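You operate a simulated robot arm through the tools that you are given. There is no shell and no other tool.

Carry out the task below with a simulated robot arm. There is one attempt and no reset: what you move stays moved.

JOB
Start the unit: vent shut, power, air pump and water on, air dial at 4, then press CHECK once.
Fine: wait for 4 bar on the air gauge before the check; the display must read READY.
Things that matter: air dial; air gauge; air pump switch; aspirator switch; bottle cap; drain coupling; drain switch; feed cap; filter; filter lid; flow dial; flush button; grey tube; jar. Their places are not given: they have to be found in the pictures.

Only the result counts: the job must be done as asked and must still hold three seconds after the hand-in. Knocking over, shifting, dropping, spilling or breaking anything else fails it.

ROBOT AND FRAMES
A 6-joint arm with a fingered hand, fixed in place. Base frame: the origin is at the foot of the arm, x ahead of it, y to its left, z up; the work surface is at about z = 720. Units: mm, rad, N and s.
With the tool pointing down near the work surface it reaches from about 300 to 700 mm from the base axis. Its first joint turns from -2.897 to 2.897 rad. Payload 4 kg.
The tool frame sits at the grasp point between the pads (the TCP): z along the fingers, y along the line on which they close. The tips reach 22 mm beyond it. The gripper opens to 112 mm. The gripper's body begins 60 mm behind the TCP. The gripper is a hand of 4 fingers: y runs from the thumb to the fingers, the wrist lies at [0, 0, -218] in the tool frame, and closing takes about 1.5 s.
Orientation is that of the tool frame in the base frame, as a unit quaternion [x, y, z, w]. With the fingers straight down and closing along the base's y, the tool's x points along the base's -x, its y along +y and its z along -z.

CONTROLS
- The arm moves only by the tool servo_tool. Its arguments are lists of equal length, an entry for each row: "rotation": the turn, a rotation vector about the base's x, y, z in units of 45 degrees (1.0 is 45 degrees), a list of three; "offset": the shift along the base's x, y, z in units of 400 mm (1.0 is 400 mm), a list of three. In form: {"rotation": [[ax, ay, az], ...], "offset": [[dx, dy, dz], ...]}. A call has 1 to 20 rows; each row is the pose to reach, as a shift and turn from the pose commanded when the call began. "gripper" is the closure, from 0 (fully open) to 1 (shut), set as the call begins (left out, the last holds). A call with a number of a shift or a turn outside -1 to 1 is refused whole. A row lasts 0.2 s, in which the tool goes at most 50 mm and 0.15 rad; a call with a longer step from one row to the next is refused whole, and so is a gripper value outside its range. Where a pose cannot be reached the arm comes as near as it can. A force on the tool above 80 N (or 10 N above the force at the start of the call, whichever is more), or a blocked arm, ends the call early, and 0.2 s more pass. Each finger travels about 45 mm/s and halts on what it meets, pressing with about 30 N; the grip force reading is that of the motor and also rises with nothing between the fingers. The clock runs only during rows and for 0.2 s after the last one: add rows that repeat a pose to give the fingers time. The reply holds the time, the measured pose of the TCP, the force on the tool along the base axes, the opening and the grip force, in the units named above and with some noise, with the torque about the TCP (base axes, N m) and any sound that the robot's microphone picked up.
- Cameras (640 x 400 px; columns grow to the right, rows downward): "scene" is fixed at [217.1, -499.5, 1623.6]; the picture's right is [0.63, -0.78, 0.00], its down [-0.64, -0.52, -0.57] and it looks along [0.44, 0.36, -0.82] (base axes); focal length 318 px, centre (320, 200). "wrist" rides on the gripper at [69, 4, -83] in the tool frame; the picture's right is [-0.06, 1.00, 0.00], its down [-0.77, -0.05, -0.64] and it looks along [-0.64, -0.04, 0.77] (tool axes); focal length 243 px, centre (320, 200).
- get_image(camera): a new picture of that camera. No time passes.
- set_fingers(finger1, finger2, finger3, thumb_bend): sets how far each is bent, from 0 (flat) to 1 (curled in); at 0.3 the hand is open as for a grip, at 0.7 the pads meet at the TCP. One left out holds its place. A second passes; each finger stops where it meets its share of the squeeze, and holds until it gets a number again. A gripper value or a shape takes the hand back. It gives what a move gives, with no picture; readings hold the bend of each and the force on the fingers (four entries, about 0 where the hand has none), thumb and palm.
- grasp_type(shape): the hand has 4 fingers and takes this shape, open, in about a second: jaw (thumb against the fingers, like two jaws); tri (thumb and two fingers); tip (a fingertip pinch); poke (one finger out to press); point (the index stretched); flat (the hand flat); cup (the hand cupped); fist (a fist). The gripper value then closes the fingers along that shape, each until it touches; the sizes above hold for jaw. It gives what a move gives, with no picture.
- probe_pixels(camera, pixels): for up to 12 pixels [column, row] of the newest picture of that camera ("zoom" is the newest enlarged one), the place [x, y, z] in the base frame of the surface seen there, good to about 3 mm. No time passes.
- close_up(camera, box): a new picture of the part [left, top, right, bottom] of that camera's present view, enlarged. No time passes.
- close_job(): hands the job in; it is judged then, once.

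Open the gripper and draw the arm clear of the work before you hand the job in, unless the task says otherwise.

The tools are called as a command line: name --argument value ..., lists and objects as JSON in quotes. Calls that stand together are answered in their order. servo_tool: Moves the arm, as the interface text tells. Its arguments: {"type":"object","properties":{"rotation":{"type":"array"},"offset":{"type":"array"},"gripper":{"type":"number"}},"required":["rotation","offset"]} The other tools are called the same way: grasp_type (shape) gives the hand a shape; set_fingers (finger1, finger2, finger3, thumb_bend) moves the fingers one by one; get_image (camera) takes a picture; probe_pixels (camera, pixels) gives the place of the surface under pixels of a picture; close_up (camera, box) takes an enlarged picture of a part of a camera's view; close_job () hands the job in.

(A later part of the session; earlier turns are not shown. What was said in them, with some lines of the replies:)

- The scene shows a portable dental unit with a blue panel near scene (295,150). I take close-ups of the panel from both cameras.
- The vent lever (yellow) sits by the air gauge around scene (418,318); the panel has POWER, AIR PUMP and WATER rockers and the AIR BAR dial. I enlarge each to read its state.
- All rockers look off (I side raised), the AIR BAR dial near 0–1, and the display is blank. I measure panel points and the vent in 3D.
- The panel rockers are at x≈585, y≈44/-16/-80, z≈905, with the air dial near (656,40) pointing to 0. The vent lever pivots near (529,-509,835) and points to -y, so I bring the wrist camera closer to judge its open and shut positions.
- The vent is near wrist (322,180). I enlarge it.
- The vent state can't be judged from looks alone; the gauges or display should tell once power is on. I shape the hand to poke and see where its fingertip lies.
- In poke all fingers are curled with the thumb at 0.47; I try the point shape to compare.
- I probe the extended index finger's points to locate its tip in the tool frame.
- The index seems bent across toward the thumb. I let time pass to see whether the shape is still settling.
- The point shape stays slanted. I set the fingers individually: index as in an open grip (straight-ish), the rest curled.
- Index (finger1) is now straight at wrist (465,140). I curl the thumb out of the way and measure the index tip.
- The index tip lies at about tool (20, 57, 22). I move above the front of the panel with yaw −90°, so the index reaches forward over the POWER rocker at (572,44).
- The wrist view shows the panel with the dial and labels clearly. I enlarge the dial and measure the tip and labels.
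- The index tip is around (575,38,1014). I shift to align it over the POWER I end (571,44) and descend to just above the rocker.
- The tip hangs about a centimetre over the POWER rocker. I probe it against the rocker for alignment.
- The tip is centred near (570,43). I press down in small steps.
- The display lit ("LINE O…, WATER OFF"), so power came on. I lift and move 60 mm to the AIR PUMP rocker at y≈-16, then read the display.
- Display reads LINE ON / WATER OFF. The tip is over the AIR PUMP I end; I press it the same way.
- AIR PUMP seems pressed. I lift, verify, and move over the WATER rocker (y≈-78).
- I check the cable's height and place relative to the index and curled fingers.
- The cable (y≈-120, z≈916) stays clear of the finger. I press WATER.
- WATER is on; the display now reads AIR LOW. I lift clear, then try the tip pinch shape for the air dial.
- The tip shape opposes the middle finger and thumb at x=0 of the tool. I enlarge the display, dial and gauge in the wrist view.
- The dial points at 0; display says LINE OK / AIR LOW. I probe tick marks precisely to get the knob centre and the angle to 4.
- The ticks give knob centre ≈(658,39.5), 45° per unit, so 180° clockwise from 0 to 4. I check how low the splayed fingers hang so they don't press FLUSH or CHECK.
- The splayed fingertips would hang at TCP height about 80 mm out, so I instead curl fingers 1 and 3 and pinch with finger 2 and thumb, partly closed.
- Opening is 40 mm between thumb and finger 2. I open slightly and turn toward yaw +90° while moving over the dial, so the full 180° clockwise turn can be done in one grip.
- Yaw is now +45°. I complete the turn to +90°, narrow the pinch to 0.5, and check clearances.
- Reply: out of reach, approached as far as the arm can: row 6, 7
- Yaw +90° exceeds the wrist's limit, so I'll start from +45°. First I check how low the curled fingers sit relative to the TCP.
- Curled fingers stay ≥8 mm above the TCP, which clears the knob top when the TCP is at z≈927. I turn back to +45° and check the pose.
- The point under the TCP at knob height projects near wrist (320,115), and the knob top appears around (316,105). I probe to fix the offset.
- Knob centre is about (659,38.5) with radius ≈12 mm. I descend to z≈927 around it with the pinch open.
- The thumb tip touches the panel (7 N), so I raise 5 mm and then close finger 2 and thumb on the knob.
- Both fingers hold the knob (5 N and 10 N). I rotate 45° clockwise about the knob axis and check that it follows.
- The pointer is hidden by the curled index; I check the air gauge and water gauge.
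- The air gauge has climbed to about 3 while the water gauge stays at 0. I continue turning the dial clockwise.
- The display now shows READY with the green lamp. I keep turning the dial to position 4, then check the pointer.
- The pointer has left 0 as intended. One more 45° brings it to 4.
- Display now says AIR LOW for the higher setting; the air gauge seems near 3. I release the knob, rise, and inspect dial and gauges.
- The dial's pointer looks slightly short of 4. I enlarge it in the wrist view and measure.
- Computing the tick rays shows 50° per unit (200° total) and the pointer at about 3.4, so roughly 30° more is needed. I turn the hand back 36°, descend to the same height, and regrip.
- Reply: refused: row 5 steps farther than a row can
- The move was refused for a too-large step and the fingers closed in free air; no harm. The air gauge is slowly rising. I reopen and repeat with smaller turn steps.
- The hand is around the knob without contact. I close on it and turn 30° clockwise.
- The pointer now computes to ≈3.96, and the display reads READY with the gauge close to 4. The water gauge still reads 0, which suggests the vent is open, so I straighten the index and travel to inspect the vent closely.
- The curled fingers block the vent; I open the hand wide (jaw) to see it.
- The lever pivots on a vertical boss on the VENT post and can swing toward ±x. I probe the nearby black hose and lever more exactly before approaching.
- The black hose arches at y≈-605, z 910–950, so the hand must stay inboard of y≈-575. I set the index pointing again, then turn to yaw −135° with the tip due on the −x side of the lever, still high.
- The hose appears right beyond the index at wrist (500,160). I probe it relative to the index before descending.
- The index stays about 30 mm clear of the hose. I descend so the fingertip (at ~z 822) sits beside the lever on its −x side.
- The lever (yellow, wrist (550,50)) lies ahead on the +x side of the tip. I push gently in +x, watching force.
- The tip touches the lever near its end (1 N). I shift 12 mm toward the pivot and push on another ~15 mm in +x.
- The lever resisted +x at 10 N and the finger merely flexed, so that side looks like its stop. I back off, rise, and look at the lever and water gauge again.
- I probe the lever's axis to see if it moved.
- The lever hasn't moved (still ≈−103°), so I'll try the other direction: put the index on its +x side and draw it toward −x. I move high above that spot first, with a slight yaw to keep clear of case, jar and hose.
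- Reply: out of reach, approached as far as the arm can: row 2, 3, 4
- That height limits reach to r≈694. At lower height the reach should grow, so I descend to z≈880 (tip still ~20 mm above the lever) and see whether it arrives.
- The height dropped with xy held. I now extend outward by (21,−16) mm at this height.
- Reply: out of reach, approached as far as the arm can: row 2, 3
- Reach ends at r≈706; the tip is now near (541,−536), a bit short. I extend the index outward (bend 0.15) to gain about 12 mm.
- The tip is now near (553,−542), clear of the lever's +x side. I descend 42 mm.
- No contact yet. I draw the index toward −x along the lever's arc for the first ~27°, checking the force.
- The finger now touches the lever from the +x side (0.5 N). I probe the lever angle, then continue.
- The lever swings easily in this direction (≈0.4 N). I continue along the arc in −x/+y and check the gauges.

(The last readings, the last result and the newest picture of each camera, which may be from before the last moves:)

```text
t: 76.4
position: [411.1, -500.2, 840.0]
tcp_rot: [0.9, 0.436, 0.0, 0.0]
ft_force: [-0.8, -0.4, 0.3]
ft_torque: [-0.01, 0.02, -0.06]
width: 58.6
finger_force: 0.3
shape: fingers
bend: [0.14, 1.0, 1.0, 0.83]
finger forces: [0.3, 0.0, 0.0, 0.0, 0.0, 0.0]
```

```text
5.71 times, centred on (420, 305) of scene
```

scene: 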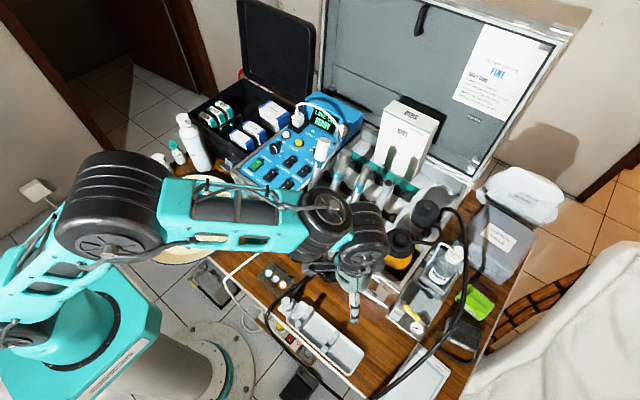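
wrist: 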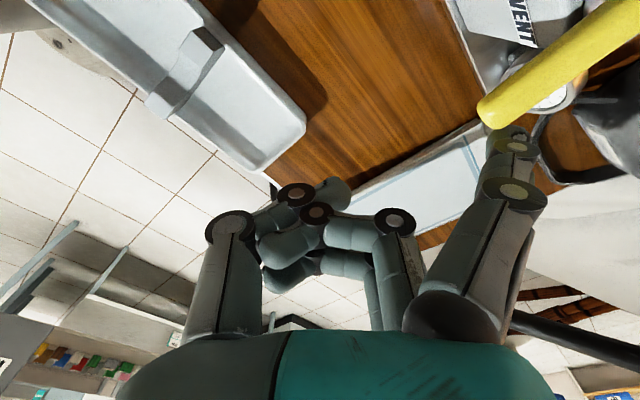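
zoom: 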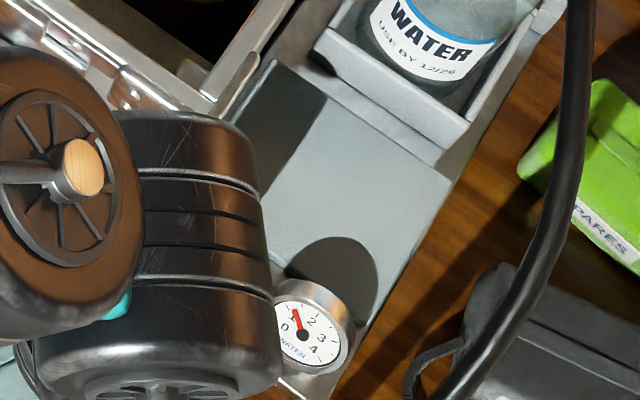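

The water gauge has begun rising (~1), so this direction shuts the vent; the air needle now points at about 4. I keep pushing the lever to its end stop.

servo_tool --rotation '[[0, 0, 0], [0, 0, 0], [0, 0, 0], [0, 0, 0], [0, 0, 0], [0, 0, 0]]' --offset '[[-0.005, 0.01, 0], [-0.01, 0.02, 0], [-0.014, 0.03, 0], [-0.017, 0.04, 0], [-0.018, 0.05, 0], [-0.018, 0.05, 0]]'

get_image --camera "wrist"

close_up --camera "scene" --box '[380, 270, 460, 340]'

probe_pixels --camera "wrist" --pixels '[[500, 110], [530, 80], [560, 60], [590, 40], [620, 20]]'

```text
t: 77.8
position: [405.2, -481.9, 841.8]
tcp_rot: [0.9, 0.437, 0.0, 0.0]
ft_force: [-2.1, -3.8, 7.8]
ft_torque: [-0.32, -0.63, -0.32]
width: 66.2
finger_force: 3.7
shape: fingers
bend: [0.06, 1.0, 1.0, 0.83]
finger forces: [8.1, 0.0, 0.0, 0.1, 0.1, 0.0]
```

```text
taken
```

wrist: 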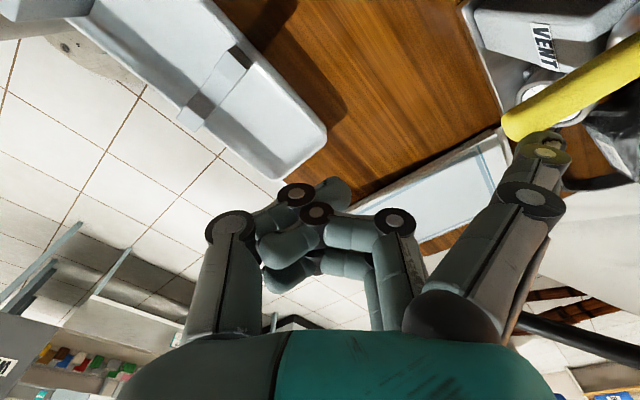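

```text
5.71 times, centred on (420, 305) of scene
```

zoom: 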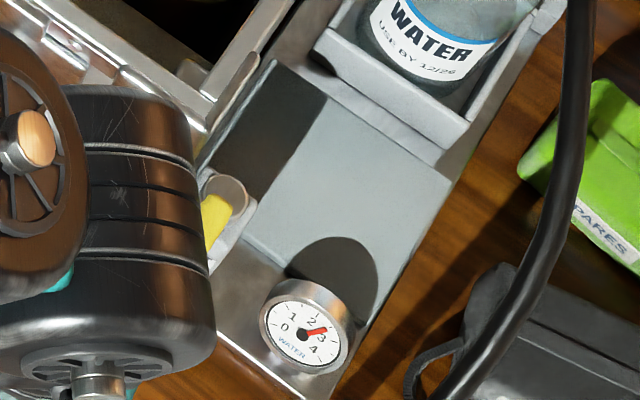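

```text
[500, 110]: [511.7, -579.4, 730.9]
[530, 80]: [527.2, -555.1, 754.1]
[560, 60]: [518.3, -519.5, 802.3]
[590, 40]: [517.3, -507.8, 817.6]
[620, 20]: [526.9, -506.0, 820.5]
```

Water gauge climbs past 2.5 and the force is up to 8 N, suggesting the stop. I check the lever's angle.

probe_pixels --camera "wrist" --pixels '[[512, 125], [530, 115], [550, 103], [570, 92], [590, 80], [610, 65], [540, 140], [630, 55]]'

close_up --camera "wrist" --box '[440, 0, 640, 200]'

```text
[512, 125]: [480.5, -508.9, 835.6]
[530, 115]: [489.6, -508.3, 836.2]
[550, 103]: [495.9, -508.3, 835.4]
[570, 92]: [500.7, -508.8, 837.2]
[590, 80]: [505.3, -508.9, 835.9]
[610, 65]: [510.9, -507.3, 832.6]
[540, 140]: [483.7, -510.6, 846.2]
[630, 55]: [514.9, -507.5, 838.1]
```

```text
2.00 times, centred on (540, 100) of wrist
```

zoom: 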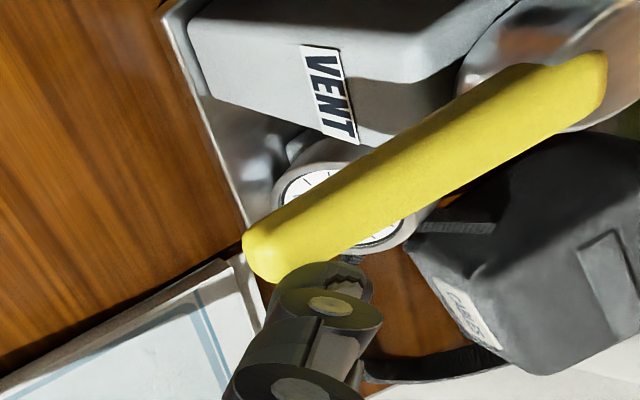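

The lever now points exactly along −x (y≈−508.5 throughout), at its stop. I back the finger off in −y and rise.

servo_tool --rotation '[[0, 0, 0], [0, 0, 0], [0, 0, 0], [0, 0, 0], [0, 0, 0], [0, 0, 0], [0, 0, 0], [0, 0, 0]]' --offset '[[0, -0.03, 0], [-0.02, -0.06, 0], [-0.04, -0.06, 0.02], [-0.05, -0.06, 0.1], [-0.05, -0.05, 0.2], [-0.05, -0.02, 0.3], [-0.05, 0.02, 0.4], [-0.05, 0.05, 0.45]]'

get_image --camera "scene"

close_up --camera "scene" --box '[380, 270, 460, 340]'

close_up --camera "scene" --box '[300, 90, 350, 140]'

```text
t: 79.6
position: [383.9, -457.4, 1020.6]
tcp_rot: [0.9, 0.437, 0.0, -0.001]
ft_force: [0.0, 0.6, 0.5]
ft_torque: [-0.01, 0.0, -0.01]
width: 57.8
finger_force: 0.2
shape: fingers
bend: [0.15, 1.0, 1.0, 0.83]
finger forces: [0.1, 0.1, 0.0, 0.0, 0.1, 0.0]
```

```text
taken
```

scene: 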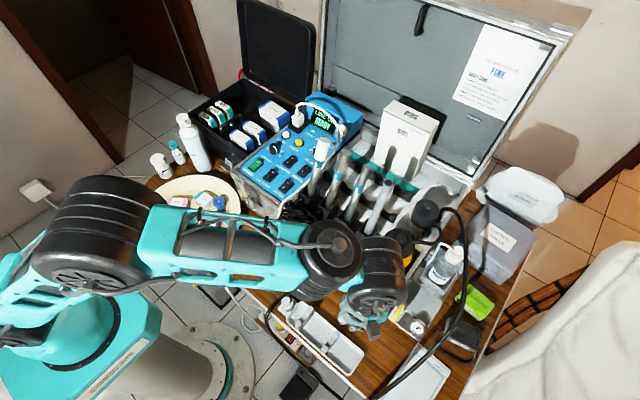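

```text
5.71 times, centred on (420, 305) of scene
```

zoom: 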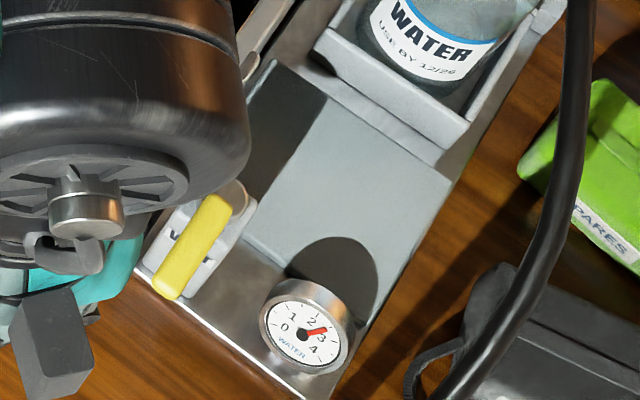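

```text
8.00 times, centred on (325, 115) of scene
```

zoom: 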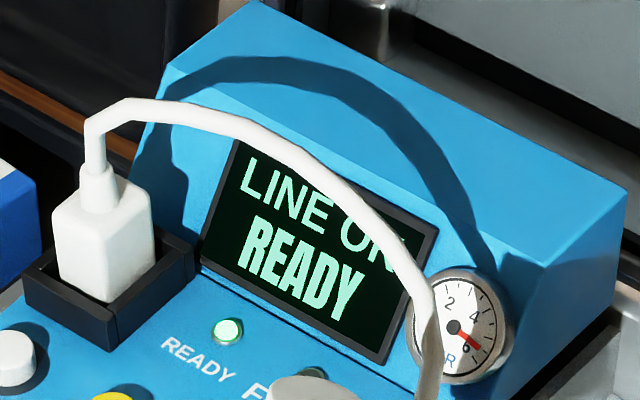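

The vent is shut and the water gauge reads nearly 3, with READY showing. The air needle appears to have moved toward 6, so I go back above the panel to read the gauge closely.

servo_tool --rotation '[[0, 0, 0.07], [0, 0, 0.14], [0, 0, 0.21], [0, 0, 0.28], [0, 0, 0.35], [0, 0, 0.42], [0, 0, 0.5], [0, 0, 0.57], [0, 0, 0.64], [0, 0, 0.71], [0, 0, 0.78], [0, 0, 0.85], [0, 0, 0.85]]' --offset '[[0.03, 0.09, 0.03], [0.06, 0.18, 0.06], [0.1, 0.28, 0.1], [0.14, 0.38, 0.13], [0.18, 0.48, 0.13], [0.22, 0.58, 0.13], [0.26, 0.68, 0.13], [0.3, 0.78, 0.13], [0.34, 0.86, 0.13], [0.38, 0.93, 0.13], [0.42, 0.98, 0.13], [0.45, 1.0, 0.13], [0.45, 1.0, 0.13]]'

set_fingers --finger1 0.3

get_image --camera "wrist"

get_image --camera "scene"

close_up --camera "scene" --box '[320, 105, 350, 135]'

```text
t: 82.4
position: [564.0, -59.6, 1072.0]
tcp_rot: [0.707, 0.707, 0.0, 0.001]
ft_force: [0.3, 0.3, 0.4]
ft_torque: [0.05, 0.0, -0.02]
width: 57.7
finger_force: 0.1
shape: fingers
bend: [0.15, 1.0, 1.0, 0.83]
finger forces: [0.0, 0.0, 0.0, 0.0, 0.1, 0.0]
```

```text
t: 83.4
position: [563.3, -61.8, 1072.5]
tcp_rot: [0.707, 0.708, 0.0, 0.0]
ft_force: [0.2, -0.6, 0.8]
ft_torque: [0.0, 0.02, 0.03]
width: 46.5
finger_force: 0.0
shape: fingers
bend: [0.3, 1.0, 1.0, 0.83]
finger forces: [0.1, 0.0, 0.0, 0.1, 0.0, 0.0]
```

```text
taken
```

wrist: 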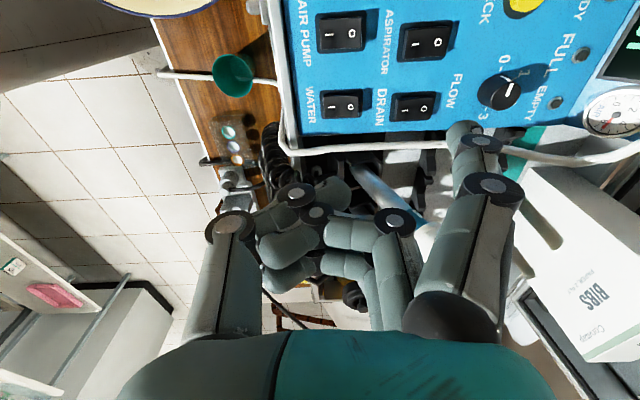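

```text
taken
```

scene: 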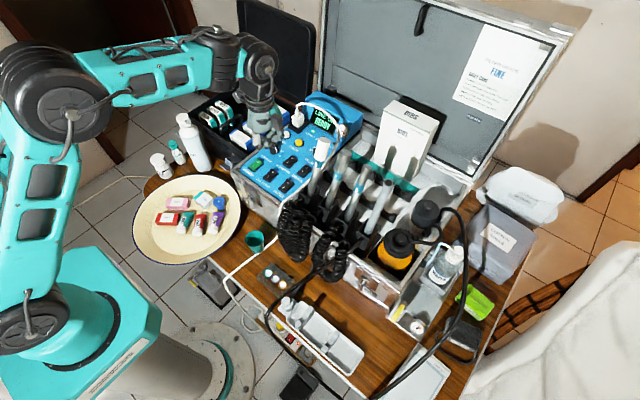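

```text
13.33 times, centred on (335, 120) of scene
```

zoom: 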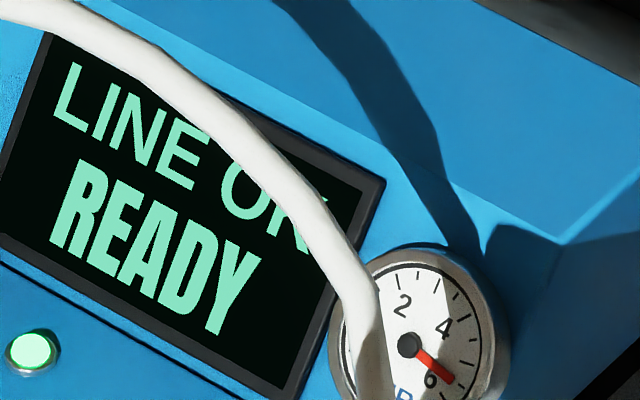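

READY is lit and the air gauge shows above 4 bar (about 5.5), so the pressure condition is met. I position the index over CHECK at (724.5,1).

servo_tool --rotation '[[0, 0, 0], [0, 0, 0], [0, 0, 0], [0, 0, 0], [0, 0, 0], [0, 0, 0], [0, 0, 0]]' --offset '[[0.085, 0.035, 0], [0.17, 0.07, 0], [0.25, 0.107, -0.03], [0.25, 0.107, -0.1], [0.25, 0.107, -0.18], [0.25, 0.107, -0.25], [0.25, 0.107, -0.25]]'

get_image --camera "wrist"

close_up --camera "scene" --box '[250, 80, 370, 190]'

probe_pixels --camera "wrist" --pixels '[[452, 128], [460, 122], [470, 125], [440, 95], [460, 100], [475, 95]]'

close_up --camera "wrist" --box '[380, 40, 560, 200]'

```text
t: 85.0
position: [663.5, -17.8, 971.1]
tcp_rot: [0.707, 0.707, 0.0, 0.0]
ft_force: [-0.5, -0.9, 0.7]
ft_torque: [-0.01, -0.03, 0.01]
width: 46.2
finger_force: 0.0
shape: fingers
bend: [0.3, 1.0, 1.0, 0.83]
finger forces: [0.0, 0.0, 0.0, 0.1, 0.1, 0.0]
```

```text
taken
```

wrist: 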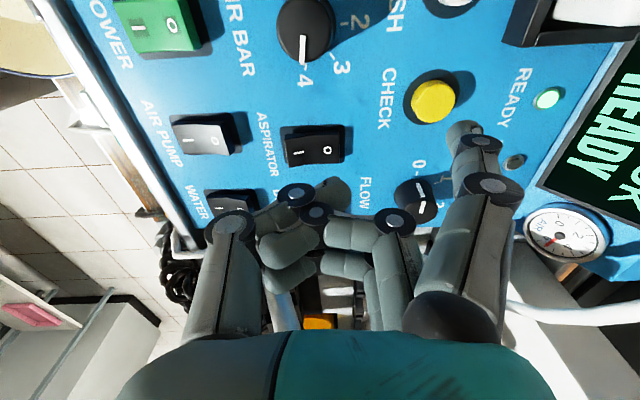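

```text
3.64 times, centred on (310, 135) of scene
```

zoom: 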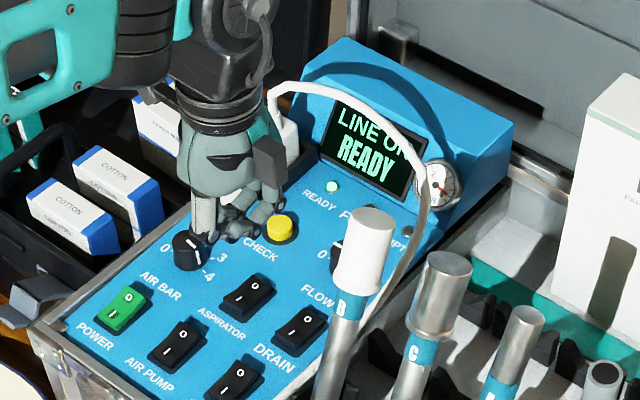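

```text
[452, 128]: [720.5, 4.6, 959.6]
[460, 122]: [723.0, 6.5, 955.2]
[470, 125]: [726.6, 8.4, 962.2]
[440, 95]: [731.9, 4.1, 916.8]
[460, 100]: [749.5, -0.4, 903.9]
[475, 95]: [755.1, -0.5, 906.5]
```

```text
2.50 times, centred on (470, 120) of wrist
```

zoom: 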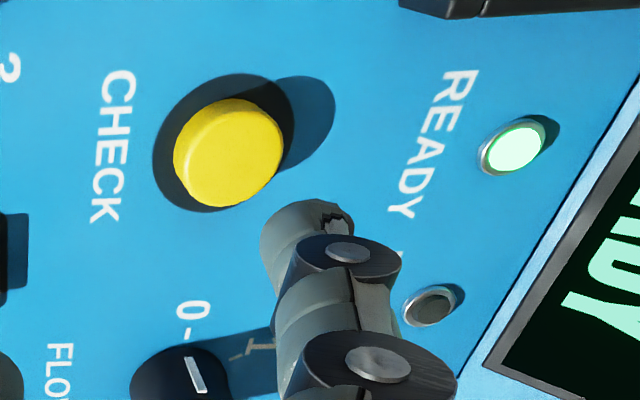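

The tip is aligned over CHECK. I read the air gauge once more in the wrist view before pressing.

close_up --camera "wrist" --box '[510, 190, 620, 280]'

close_up --camera "wrist" --box '[240, 0, 380, 100]'

close_up --camera "scene" --box '[395, 290, 455, 340]'

```text
4.44 times, centred on (565, 235) of wrist
```

zoom: 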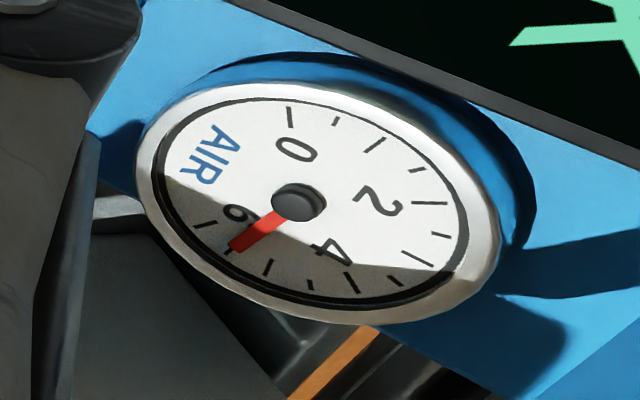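

```text
4.00 times, centred on (310, 50) of wrist
```

zoom: 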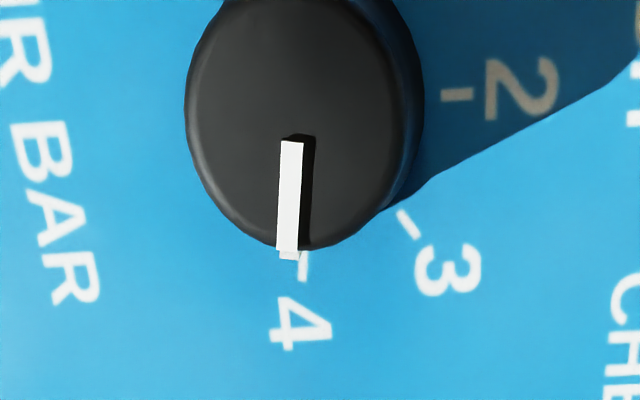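

```text
8.00 times, centred on (425, 315) of scene
```

zoom: 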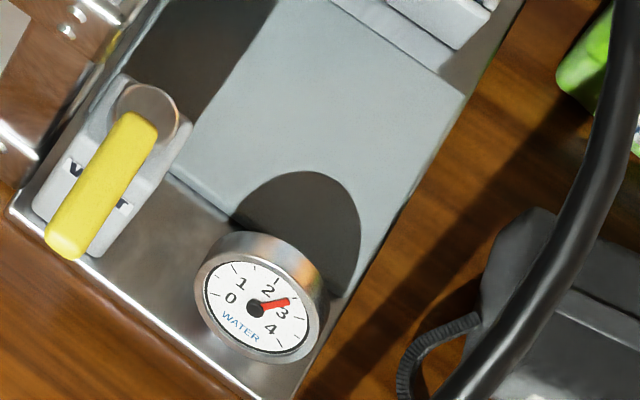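

The vent lever is shut, the dial points at 4, water ≈2.8 and air ≈5.5 bar. I press CHECK once and hold briefly, then read the result.

servo_tool --rotation '[[0, 0, 0], [0, 0, 0], [0, 0, 0], [0, 0, 0], [0, 0, 0], [0, 0, 0], [0, 0, 0]]' --offset '[[0.002, 0.002, -0.04], [0.002, 0.002, -0.065], [0.002, 0.002, -0.08], [0.002, 0.002, -0.09], [0.002, 0.002, -0.0975], [0.002, 0.002, -0.1025], [0.002, 0.002, -0.1025]]'

close_up --camera "wrist" --box '[380, 40, 640, 240]'

close_up --camera "scene" --box '[250, 80, 370, 190]'

```text
t: 86.6
position: [663.6, -18.1, 931.7]
tcp_rot: [0.707, 0.707, 0.0, 0.0]
ft_force: [-0.8, 0.6, 1.7]
ft_torque: [0.1, -0.06, 0.06]
width: 46.8
finger_force: 0.8
shape: fingers
bend: [0.29, 1.0, 1.0, 0.83]
finger forces: [1.6, 0.0, 0.0, 0.0, 0.0, 0.0]
```

```text
2.00 times, centred on (510, 140) of wrist
```

zoom: 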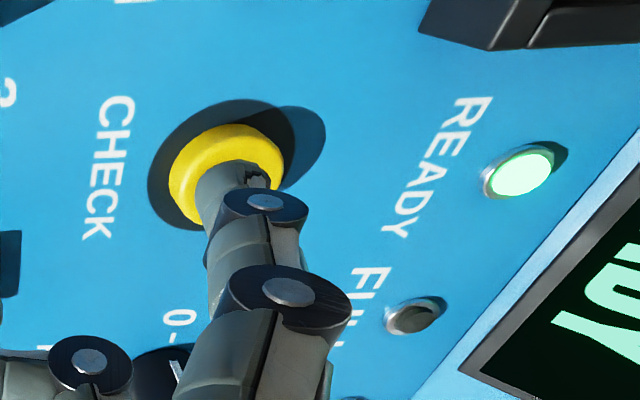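

```text
3.64 times, centred on (310, 135) of scene
```

zoom: 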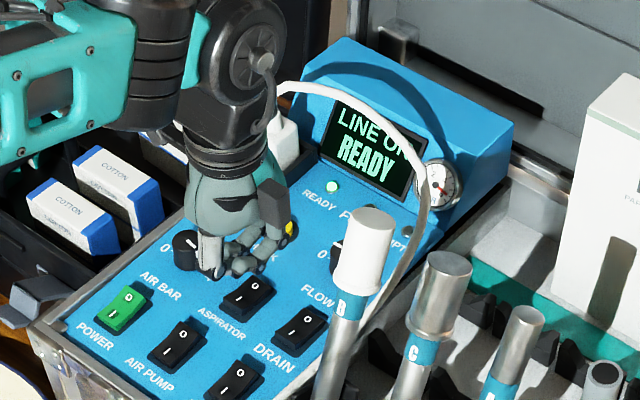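

Only 1.6 N so far; the button may not be fully down. Without lifting, I press a further 5 mm.

servo_tool --rotation '[[0, 0, 0], [0, 0, 0], [0, 0, 0], [0, 0, 0]]' --offset '[[0, 0, -0.005], [0, 0, -0.01], [0, 0, -0.0125], [0, 0, -0.0125]]'

close_up --camera "wrist" --box '[380, 40, 640, 240]'

close_up --camera "scene" --box '[270, 90, 350, 170]'

```text
t: 87.6
position: [664.9, -18.3, 926.4]
tcp_rot: [0.707, 0.707, 0.001, 0.0]
ft_force: [-5.2, 1.4, 11.2]
ft_torque: [0.28, -0.71, 0.16]
width: 46.7
finger_force: 6.3
shape: fingers
bend: [0.3, 1.0, 1.0, 0.83]
finger forces: [11.9, 0.1, 0.1, 0.1, 0.0, 0.0]
heard: click
```

```text
2.00 times, centred on (510, 140) of wrist
```

zoom: 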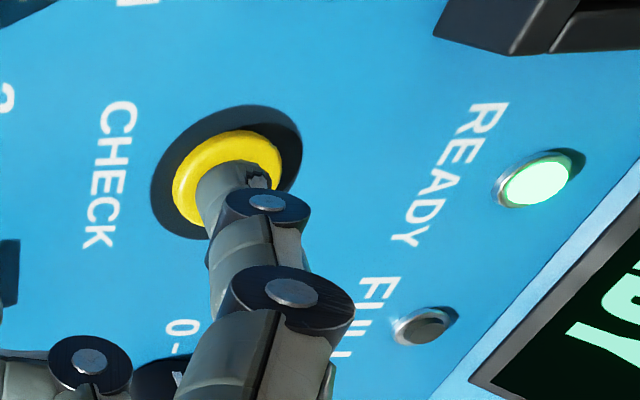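

```text
5.00 times, centred on (310, 130) of scene
```

zoom: 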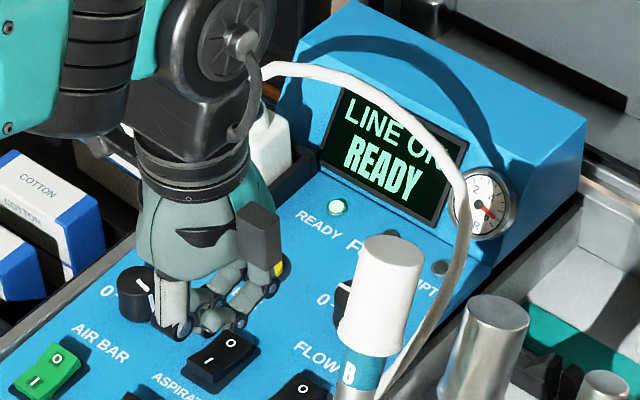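

A click was heard with 12 N, so CHECK has been pressed once. I lift straight up and draw the arm clear.

servo_tool --rotation '[[0, 0, 0], [0, 0, 0], [0, 0, 0], [0, 0, 0], [0, 0, 0], [0, 0, 0], [0, 0, 0], [0, 0, 0], [0, 0, 0]]' --offset '[[0, 0, 0.05], [0, 0, 0.15], [0, 0, 0.25], [-0.05, 0, 0.35], [-0.15, 0, 0.45], [-0.25, 0, 0.5], [-0.35, 0, 0.55], [-0.45, 0, 0.55], [-0.5, 0, 0.55]]'

grasp_type --shape "jaw"

get_image --camera "scene"

close_up --camera "scene" --box '[245, 90, 355, 205]'

get_image --camera "wrist"

close_up --camera "scene" --box '[395, 290, 455, 340]'

```text
refused: row 5 steps farther than a row can; nothing moved
```

```text
t: 88.5
position: [666.8, -19.5, 932.3]
tcp_rot: [0.707, 0.707, 0.005, 0.005]
ft_force: [15.5, 0.3, 43.6]
ft_torque: [-0.03, -0.09, 0.07]
width: 106.4
finger_force: 0.1
shape: jaw
bend: [0.3, 0.3, 0.3, 0.54]
finger forces: [1.3, 0.0, 0.0, 0.0, 43.4, 0.0]
```

```text
taken
```

scene: 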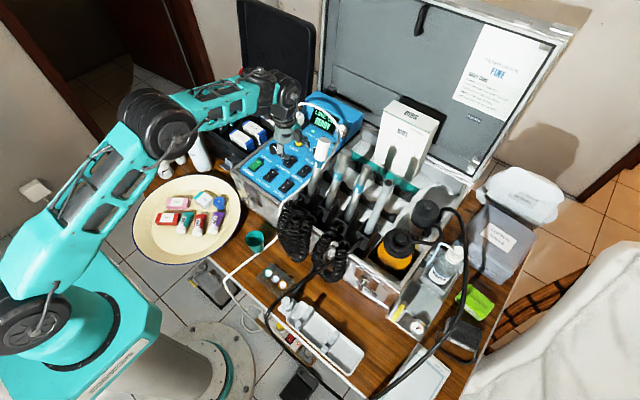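

```text
3.48 times, centred on (300, 148) of scene
```

zoom: 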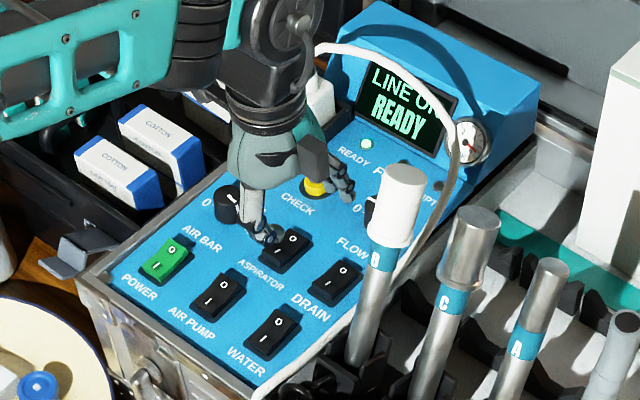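

```text
taken
```

wrist: 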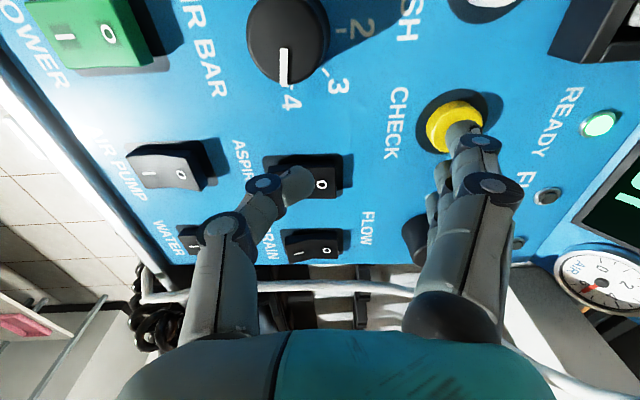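

```text
8.00 times, centred on (425, 315) of scene
```

zoom: 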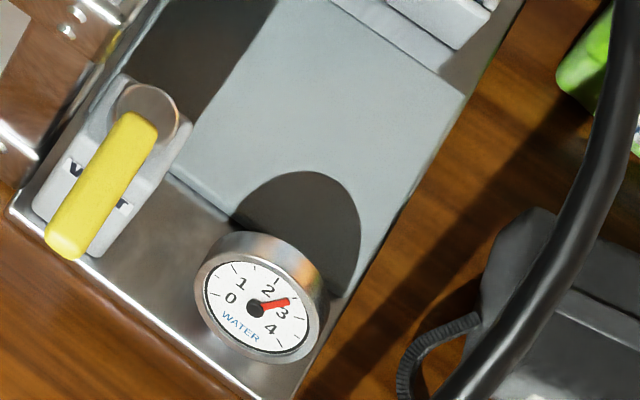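

The retreat was refused for too large a step, and opening the hand pushed the thumb onto the panel near ASPIRATOR (43 N) — my chaining error. The index is only lightly on CHECK now, so I lift straight up quickly without any lateral motion.

servo_tool --rotation '[[0, 0, 0], [0, 0, 0], [0, 0, 0], [0, 0, 0]]' --offset '[[0, 0, 0.12], [0, 0, 0.24], [0, 0, 0.36], [0, 0, 0.4]]'

close_up --camera "scene" --box '[245, 90, 355, 205]'

get_image --camera "wrist"

```text
t: 89.5
position: [664.2, -18.2, 1086.9]
tcp_rot: [0.707, 0.707, -0.001, -0.001]
ft_force: [0.1, 0.0, -1.1]
ft_torque: [0.01, 0.0, 0.0]
width: 111.8
finger_force: 0.0
shape: jaw
bend: [0.3, 0.3, 0.3, 0.3]
finger forces: [0.0, 0.0, 0.0, 0.1, 0.1, 0.0]
```

```text
3.48 times, centred on (300, 148) of scene
```

zoom: 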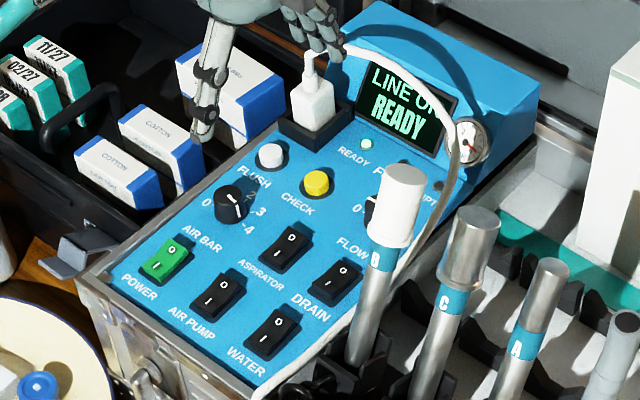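

```text
taken
```

wrist: 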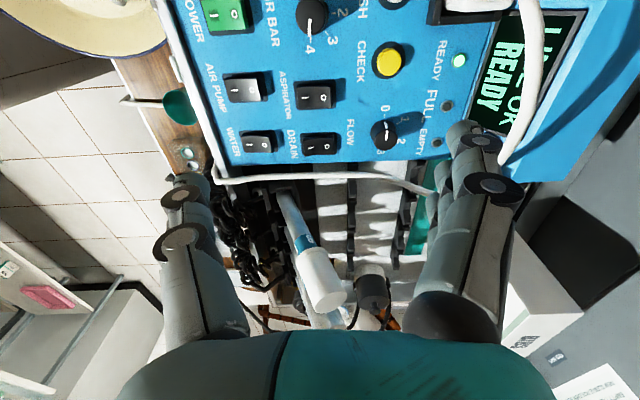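

The hand is clear. I compare the ASPIRATOR rocker with DRAIN (off) and AIR PUMP (on).

close_up --camera "scene" --box '[255, 130, 325, 205]'

close_up --camera "wrist" --box '[200, 50, 350, 170]'

probe_pixels --camera "zoom" --pixels '[[450, 200], [540, 200], [460, 400], [550, 395], [135, 165], [245, 160], [200, 395], [285, 390]]'

close_up --camera "wrist" --box '[270, 0, 520, 160]'

```text
5.33 times, centred on (290, 168) of scene
```

zoom: 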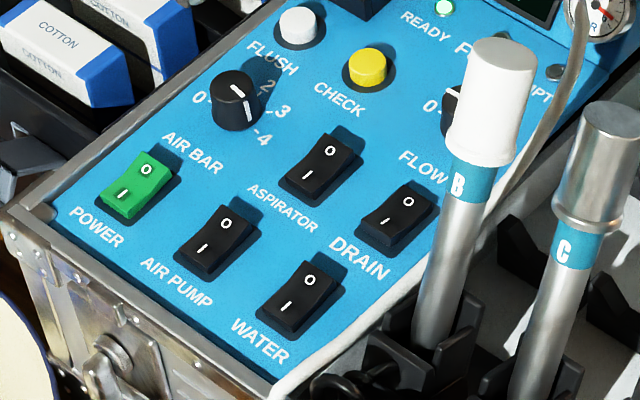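

```text
3.33 times, centred on (275, 110) of wrist
```

zoom: 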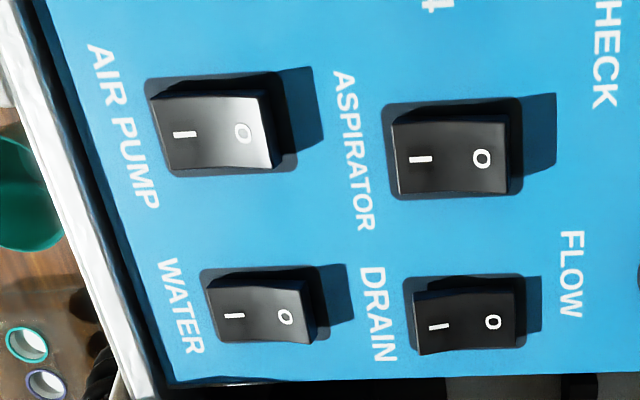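

```text
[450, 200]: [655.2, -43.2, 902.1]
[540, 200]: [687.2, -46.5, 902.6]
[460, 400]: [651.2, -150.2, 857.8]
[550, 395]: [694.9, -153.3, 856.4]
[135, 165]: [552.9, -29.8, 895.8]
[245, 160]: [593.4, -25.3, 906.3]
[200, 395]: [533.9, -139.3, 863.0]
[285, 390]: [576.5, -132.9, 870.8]
```

```text
2.50 times, centred on (395, 80) of wrist
```

zoom: 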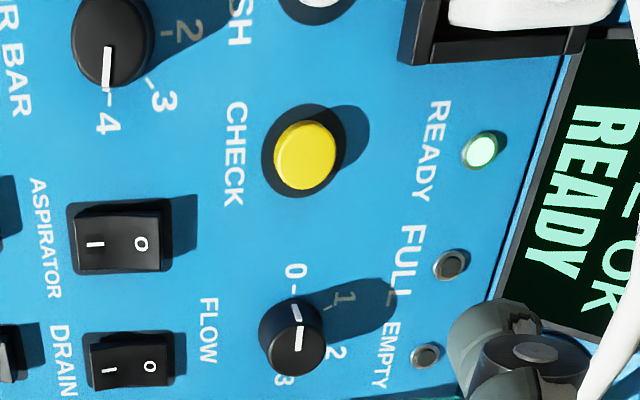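

ASPIRATOR looks possibly flipped on (its O end seems raised like AIR PUMP). I enlarge both for certainty.

close_up --camera "scene" --box '[280, 148, 320, 180]'

close_up --camera "wrist" --box '[285, 70, 345, 160]'

probe_pixels --camera "wrist" --pixels '[[300, 96], [303, 98], [318, 97], [326, 96], [305, 147], [308, 148], [322, 147], [327, 147], [228, 88], [232, 90], [246, 88], [252, 88]]'

```text
12.50 times, centred on (300, 164) of scene
```

zoom: 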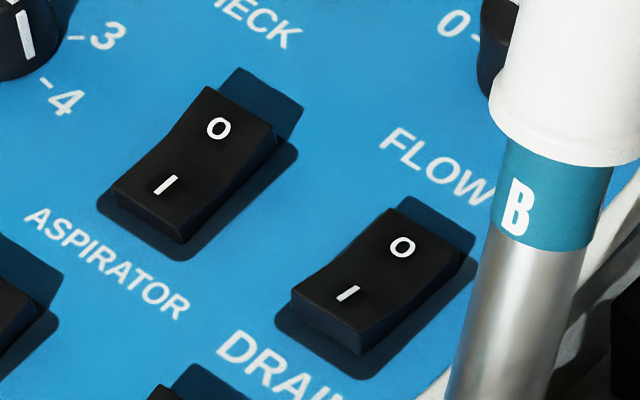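

```text
4.44 times, centred on (315, 115) of wrist
```

zoom: 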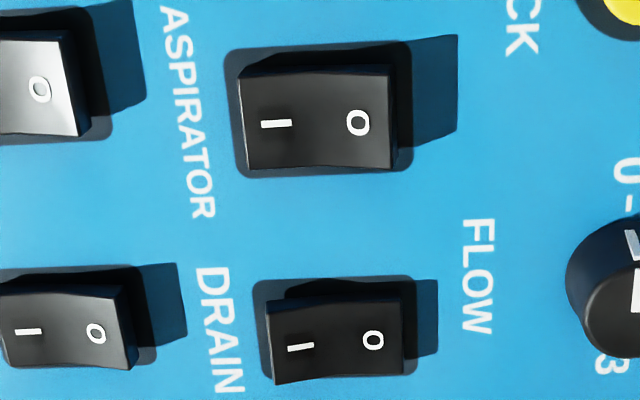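

```text
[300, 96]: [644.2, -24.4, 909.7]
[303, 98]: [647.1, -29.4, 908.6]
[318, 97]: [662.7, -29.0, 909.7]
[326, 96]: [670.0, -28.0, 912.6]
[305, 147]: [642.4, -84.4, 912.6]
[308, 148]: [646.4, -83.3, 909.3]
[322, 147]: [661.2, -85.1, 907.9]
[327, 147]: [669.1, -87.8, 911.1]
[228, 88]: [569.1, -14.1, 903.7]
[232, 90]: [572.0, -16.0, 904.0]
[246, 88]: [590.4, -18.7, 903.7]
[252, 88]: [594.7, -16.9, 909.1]
```

ASPIRATOR is on by accident: its O end is raised, unlike DRAIN. I'll switch it back off by pressing its O end at about (669,−27); first I reshape the pointing hand in free air.

set_fingers --finger1 0.3 --finger2 1.0 --finger3 1.0 --thumb_bend 0.3

set_fingers --thumb_bend 0.9

```text
t: 90.5
position: [665.2, -18.5, 1087.1]
tcp_rot: [0.707, 0.707, 0.0, 0.0]
ft_force: [0.2, -0.4, 0.3]
ft_torque: [-0.01, 0.0, -0.01]
width: 113.3
finger_force: 0.0
shape: fingers
bend: [0.3, 1.0, 1.0, 0.3]
finger forces: [0.0, 0.1, 0.0, 0.0, 0.0, 0.1]
```

```text
t: 91.5
position: [664.0, -17.1, 1086.3]
tcp_rot: [0.706, 0.708, 0.0, 0.0]
ft_force: [-0.1, 0.1, -0.2]
ft_torque: [-0.01, 0.01, 0.03]
width: 46.3
finger_force: 0.0
shape: fingers
bend: [0.3, 1.0, 1.0, 0.83]
finger forces: [0.1, 0.0, 0.0, 0.0, 0.0, 0.0]
```

The pointing hand is ready. I move over the ASPIRATOR O end and descend to z≈955.

servo_tool --rotation '[[0, 0, 0], [0, 0, 0], [0, 0, 0], [0, 0, 0], [0, 0, 0], [0, 0, 0]]' --offset '[[-0.07, -0.035, 0], [-0.1375, -0.068, 0], [-0.1375, -0.068, -0.1], [-0.1375, -0.068, -0.2], [-0.1375, -0.068, -0.325], [-0.1375, -0.068, -0.325]]'

get_image --camera "wrist"

probe_pixels --camera "wrist" --pixels '[[452, 128], [460, 122], [470, 125], [440, 110], [480, 105], [456, 140]]'

close_up --camera "wrist" --box '[340, 20, 560, 200]'

```text
t: 92.9
position: [612.2, -42.1, 958.0]
tcp_rot: [0.708, 0.707, 0.0, 0.001]
ft_force: [0.1, 0.2, -0.4]
ft_torque: [-0.02, -0.01, -0.01]
width: 46.4
finger_force: 0.0
shape: fingers
bend: [0.3, 1.0, 1.0, 0.83]
finger forces: [0.0, 0.1, 0.0, 0.0, 0.1, 0.0]
```

```text
taken
```

wrist: 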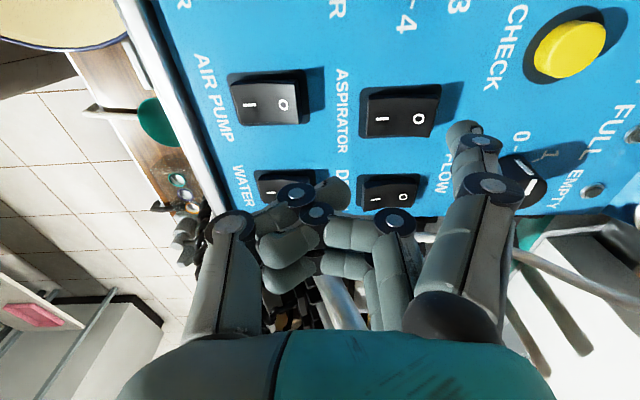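

```text
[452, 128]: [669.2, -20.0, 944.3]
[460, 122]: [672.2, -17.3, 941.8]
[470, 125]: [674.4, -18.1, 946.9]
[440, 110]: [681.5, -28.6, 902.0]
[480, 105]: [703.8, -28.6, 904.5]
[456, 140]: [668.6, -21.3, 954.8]
```

```text
2.22 times, centred on (450, 110) of wrist
```

zoom: 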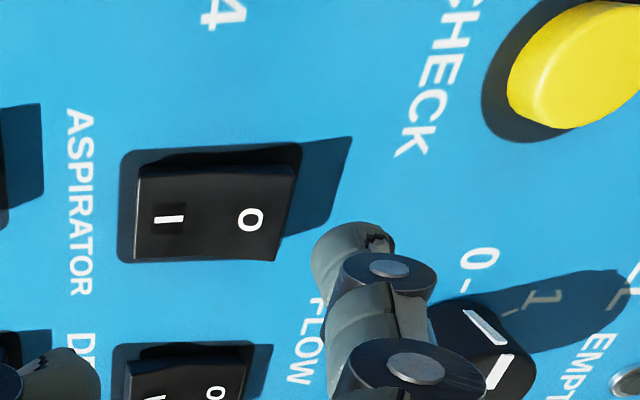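

I probe the ASPIRATOR rocker's O and I marks exactly.

probe_pixels --camera "wrist" --pixels '[[418, 118], [424, 105], [424, 130], [382, 118], [405, 118], [415, 130], [430, 120]]'

```text
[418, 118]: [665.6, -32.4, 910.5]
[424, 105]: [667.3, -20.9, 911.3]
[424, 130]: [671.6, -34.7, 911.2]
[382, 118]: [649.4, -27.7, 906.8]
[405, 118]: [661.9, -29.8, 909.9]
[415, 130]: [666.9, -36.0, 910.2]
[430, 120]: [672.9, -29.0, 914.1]
```

The O end is at (668,−29), z≈911. I shift (−2,−4) mm and press it down.

servo_tool --rotation '[[0, 0, 0], [0, 0, 0], [0, 0, 0], [0, 0, 0], [0, 0, 0], [0, 0, 0], [0, 0, 0]]' --offset '[[-0.005, -0.01, -0.02], [-0.005, -0.01, -0.04], [-0.005, -0.01, -0.05], [-0.005, -0.01, -0.06], [-0.005, -0.01, -0.0675], [-0.005, -0.01, -0.0725], [-0.005, -0.01, -0.0725]]'

close_up --camera "wrist" --box '[340, 20, 560, 200]'

close_up --camera "scene" --box '[255, 90, 355, 190]'

```text
t: 94.5
position: [608.7, -49.0, 928.1]
tcp_rot: [0.707, 0.707, 0.001, 0.0]
ft_force: [-0.4, 0.1, 4.3]
ft_torque: [0.09, -0.27, -0.02]
width: 47.8
finger_force: 2.8
shape: fingers
bend: [0.29, 1.0, 1.0, 0.83]
finger forces: [4.8, 0.1, 0.0, 0.0, 0.0, 0.0]
```

```text
2.22 times, centred on (450, 110) of wrist
```

zoom: 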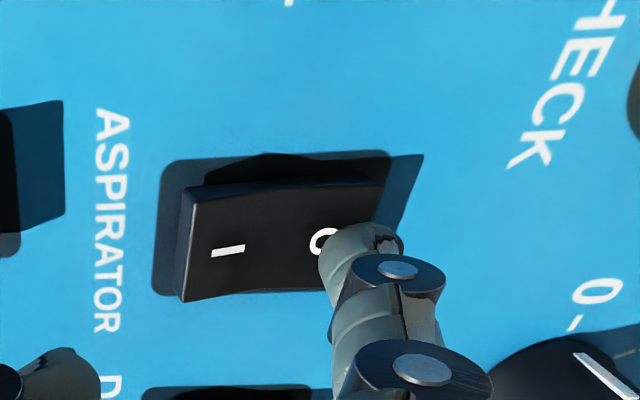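

```text
4.00 times, centred on (305, 140) of scene
```

zoom: 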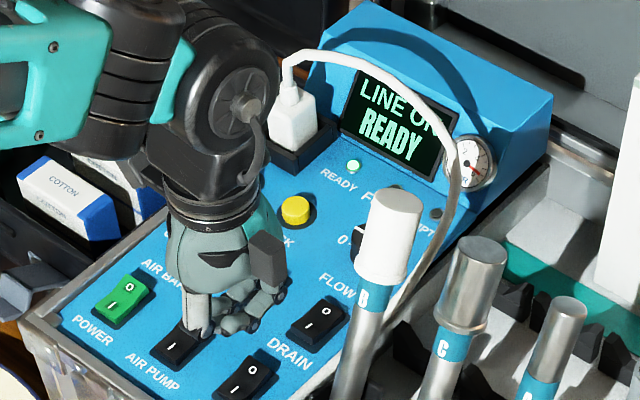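

The I end has come up, so ASPIRATOR seems off again. I lift straight up and verify.

servo_tool --rotation '[[0, 0, 0], [0, 0, 0], [0, 0, 0], [0, 0, 0], [0, 0, 0]]' --offset '[[0, 0, 0.08], [0, 0, 0.18], [0, 0, 0.28], [0, 0, 0.38], [0, 0, 0.4]]'

get_image --camera "wrist"

close_up --camera "scene" --box '[265, 140, 325, 200]'

close_up --camera "wrist" --box '[300, 20, 480, 170]'

```text
t: 95.7
position: [606.7, -49.6, 1088.5]
tcp_rot: [0.707, 0.707, 0.0, 0.0]
ft_force: [-0.1, 0.7, 0.0]
ft_torque: [0.02, 0.01, -0.05]
width: 46.3
finger_force: 0.1
shape: fingers
bend: [0.3, 1.0, 1.0, 0.83]
finger forces: [0.0, 0.0, 0.1, 0.0, 0.1, 0.1]
```

```text
taken
```

wrist: 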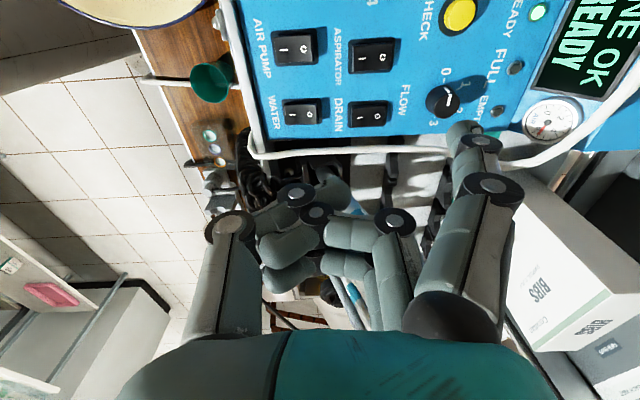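

```text
6.67 times, centred on (295, 170) of scene
```

zoom: 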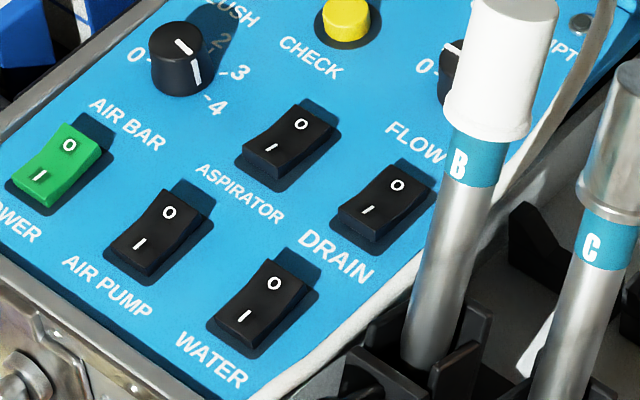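

```text
2.67 times, centred on (390, 95) of wrist
```

zoom: 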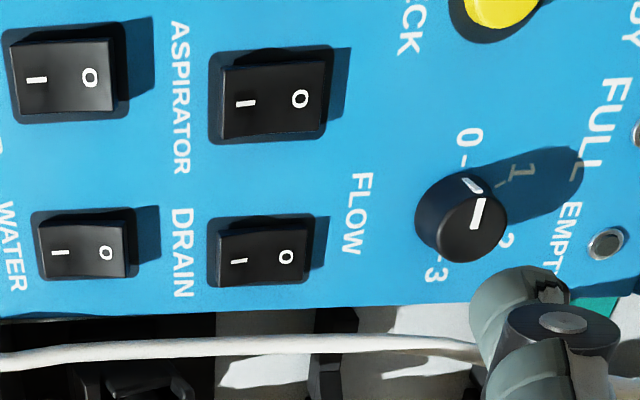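

All switches are right: POWER, AIR PUMP and WATER on, ASPIRATOR and DRAIN off, and READY shows. I draw the arm back and up, clear of the work.

servo_tool --rotation '[[0, 0, 0], [0, 0, 0], [0, 0, 0], [0, 0, 0], [0, 0, 0], [0, 0, 0], [0, 0, 0], [0, 0, 0]]' --offset '[[-0.06, 0, 0.05], [-0.13, 0, 0.1], [-0.2, 0, 0.15], [-0.27, 0, 0.2], [-0.34, 0, 0.25], [-0.42, 0, 0.3], [-0.5, 0, 0.33], [-0.5, 0, 0.33]]'

```text
t: 97.5
position: [407.8, -48.9, 1218.6]
tcp_rot: [0.708, 0.706, 0.0, 0.001]
ft_force: [0.2, -0.4, -0.3]
ft_torque: [0.01, 0.0, 0.04]
width: 46.4
finger_force: 0.0
shape: fingers
bend: [0.3, 1.0, 1.0, 0.83]
finger forces: [0.1, 0.1, 0.0, 0.0, 0.0, 0.1]
```

The arm is clear at z≈1219. I open the hand and take final pictures.

grasp_type --shape "jaw"

get_image --camera "scene"

close_up --camera "scene" --box '[245, 90, 355, 205]'

close_up --camera "scene" --box '[360, 180, 520, 350]'

close_up --camera "scene" --box '[320, 105, 350, 135]'

```text
t: 98.4
position: [407.8, -48.1, 1218.0]
tcp_rot: [0.707, 0.707, 0.001, 0.001]
ft_force: [0.0, 0.5, 0.3]
ft_torque: [0.03, 0.02, -0.02]
width: 111.9
finger_force: 0.0
shape: jaw
bend: [0.3, 0.3, 0.3, 0.3]
finger forces: [0.1, 0.0, 0.0, 0.0, 0.1, 0.0]
```

```text
taken
```

scene: 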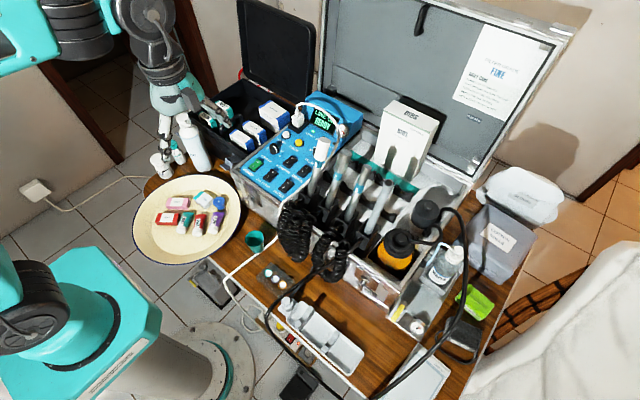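

```text
3.48 times, centred on (300, 148) of scene
```

zoom: 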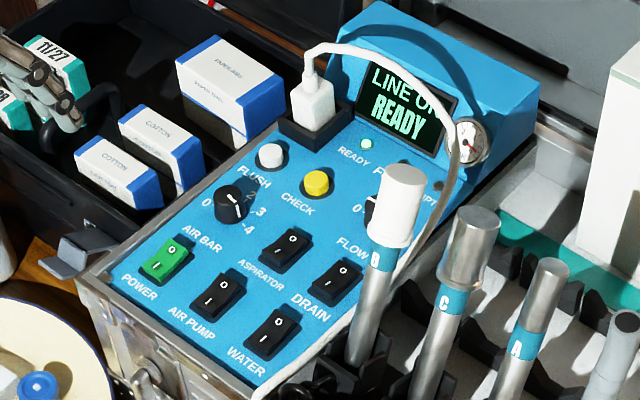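

```text
2.35 times, centred on (440, 265) of scene
```

zoom: 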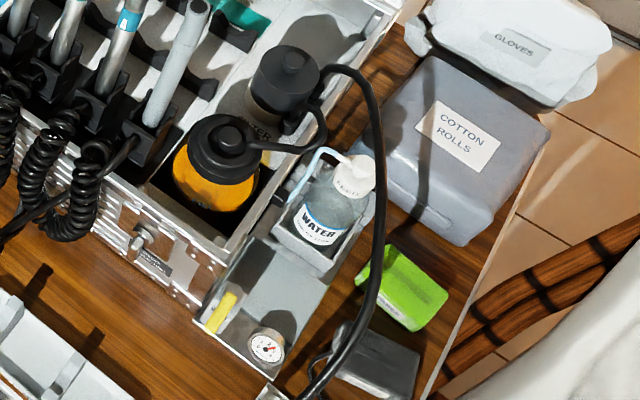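

```text
13.33 times, centred on (335, 120) of scene
```

zoom: 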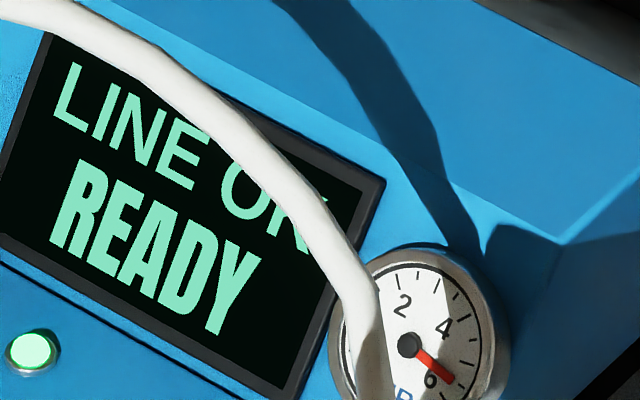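

The display reads READY, the vent is shut, the dial is at 4, and air and water pressure are steady. The ASPIRATOR is back off and everything else is in its place, with the arm clear, so I hand in.

close_job

```text
The job is handed in.
```

The unit is started and handed in. The vent is shut, power, air pump and water are on, and the air dial is at 4. I pressed CHECK once (one click heard), and the display reads LINE OK / READY.

- **Aspirator:** After the CHECK press a retreat move was refused. The hand then opened while still down, and the thumb knocked the ASPIRATOR switch on. It stayed on for about six seconds before I pressed it back off. I checked afterwards that it sits like the DRAIN switch, which is off. No second CHECK click was heard.
- **Air gauge:** It read about 5.5 bar, not exactly 4, when I pressed CHECK. It was near 4 with the vent still open and climbed once the vent was shut. I took the condition as "at least 4 bar", and the READY lamp was lit. It was still around 5.5 at hand-in.
- **Order:** I shut the vent last, after power, pump, water and the dial, because its open and shut positions were not marked. I knew it was shut when the water gauge rose from 0 to nearly 3.

The hand was open and the arm drawn clear before hand-in. Nothing else looked moved in the final pictures.
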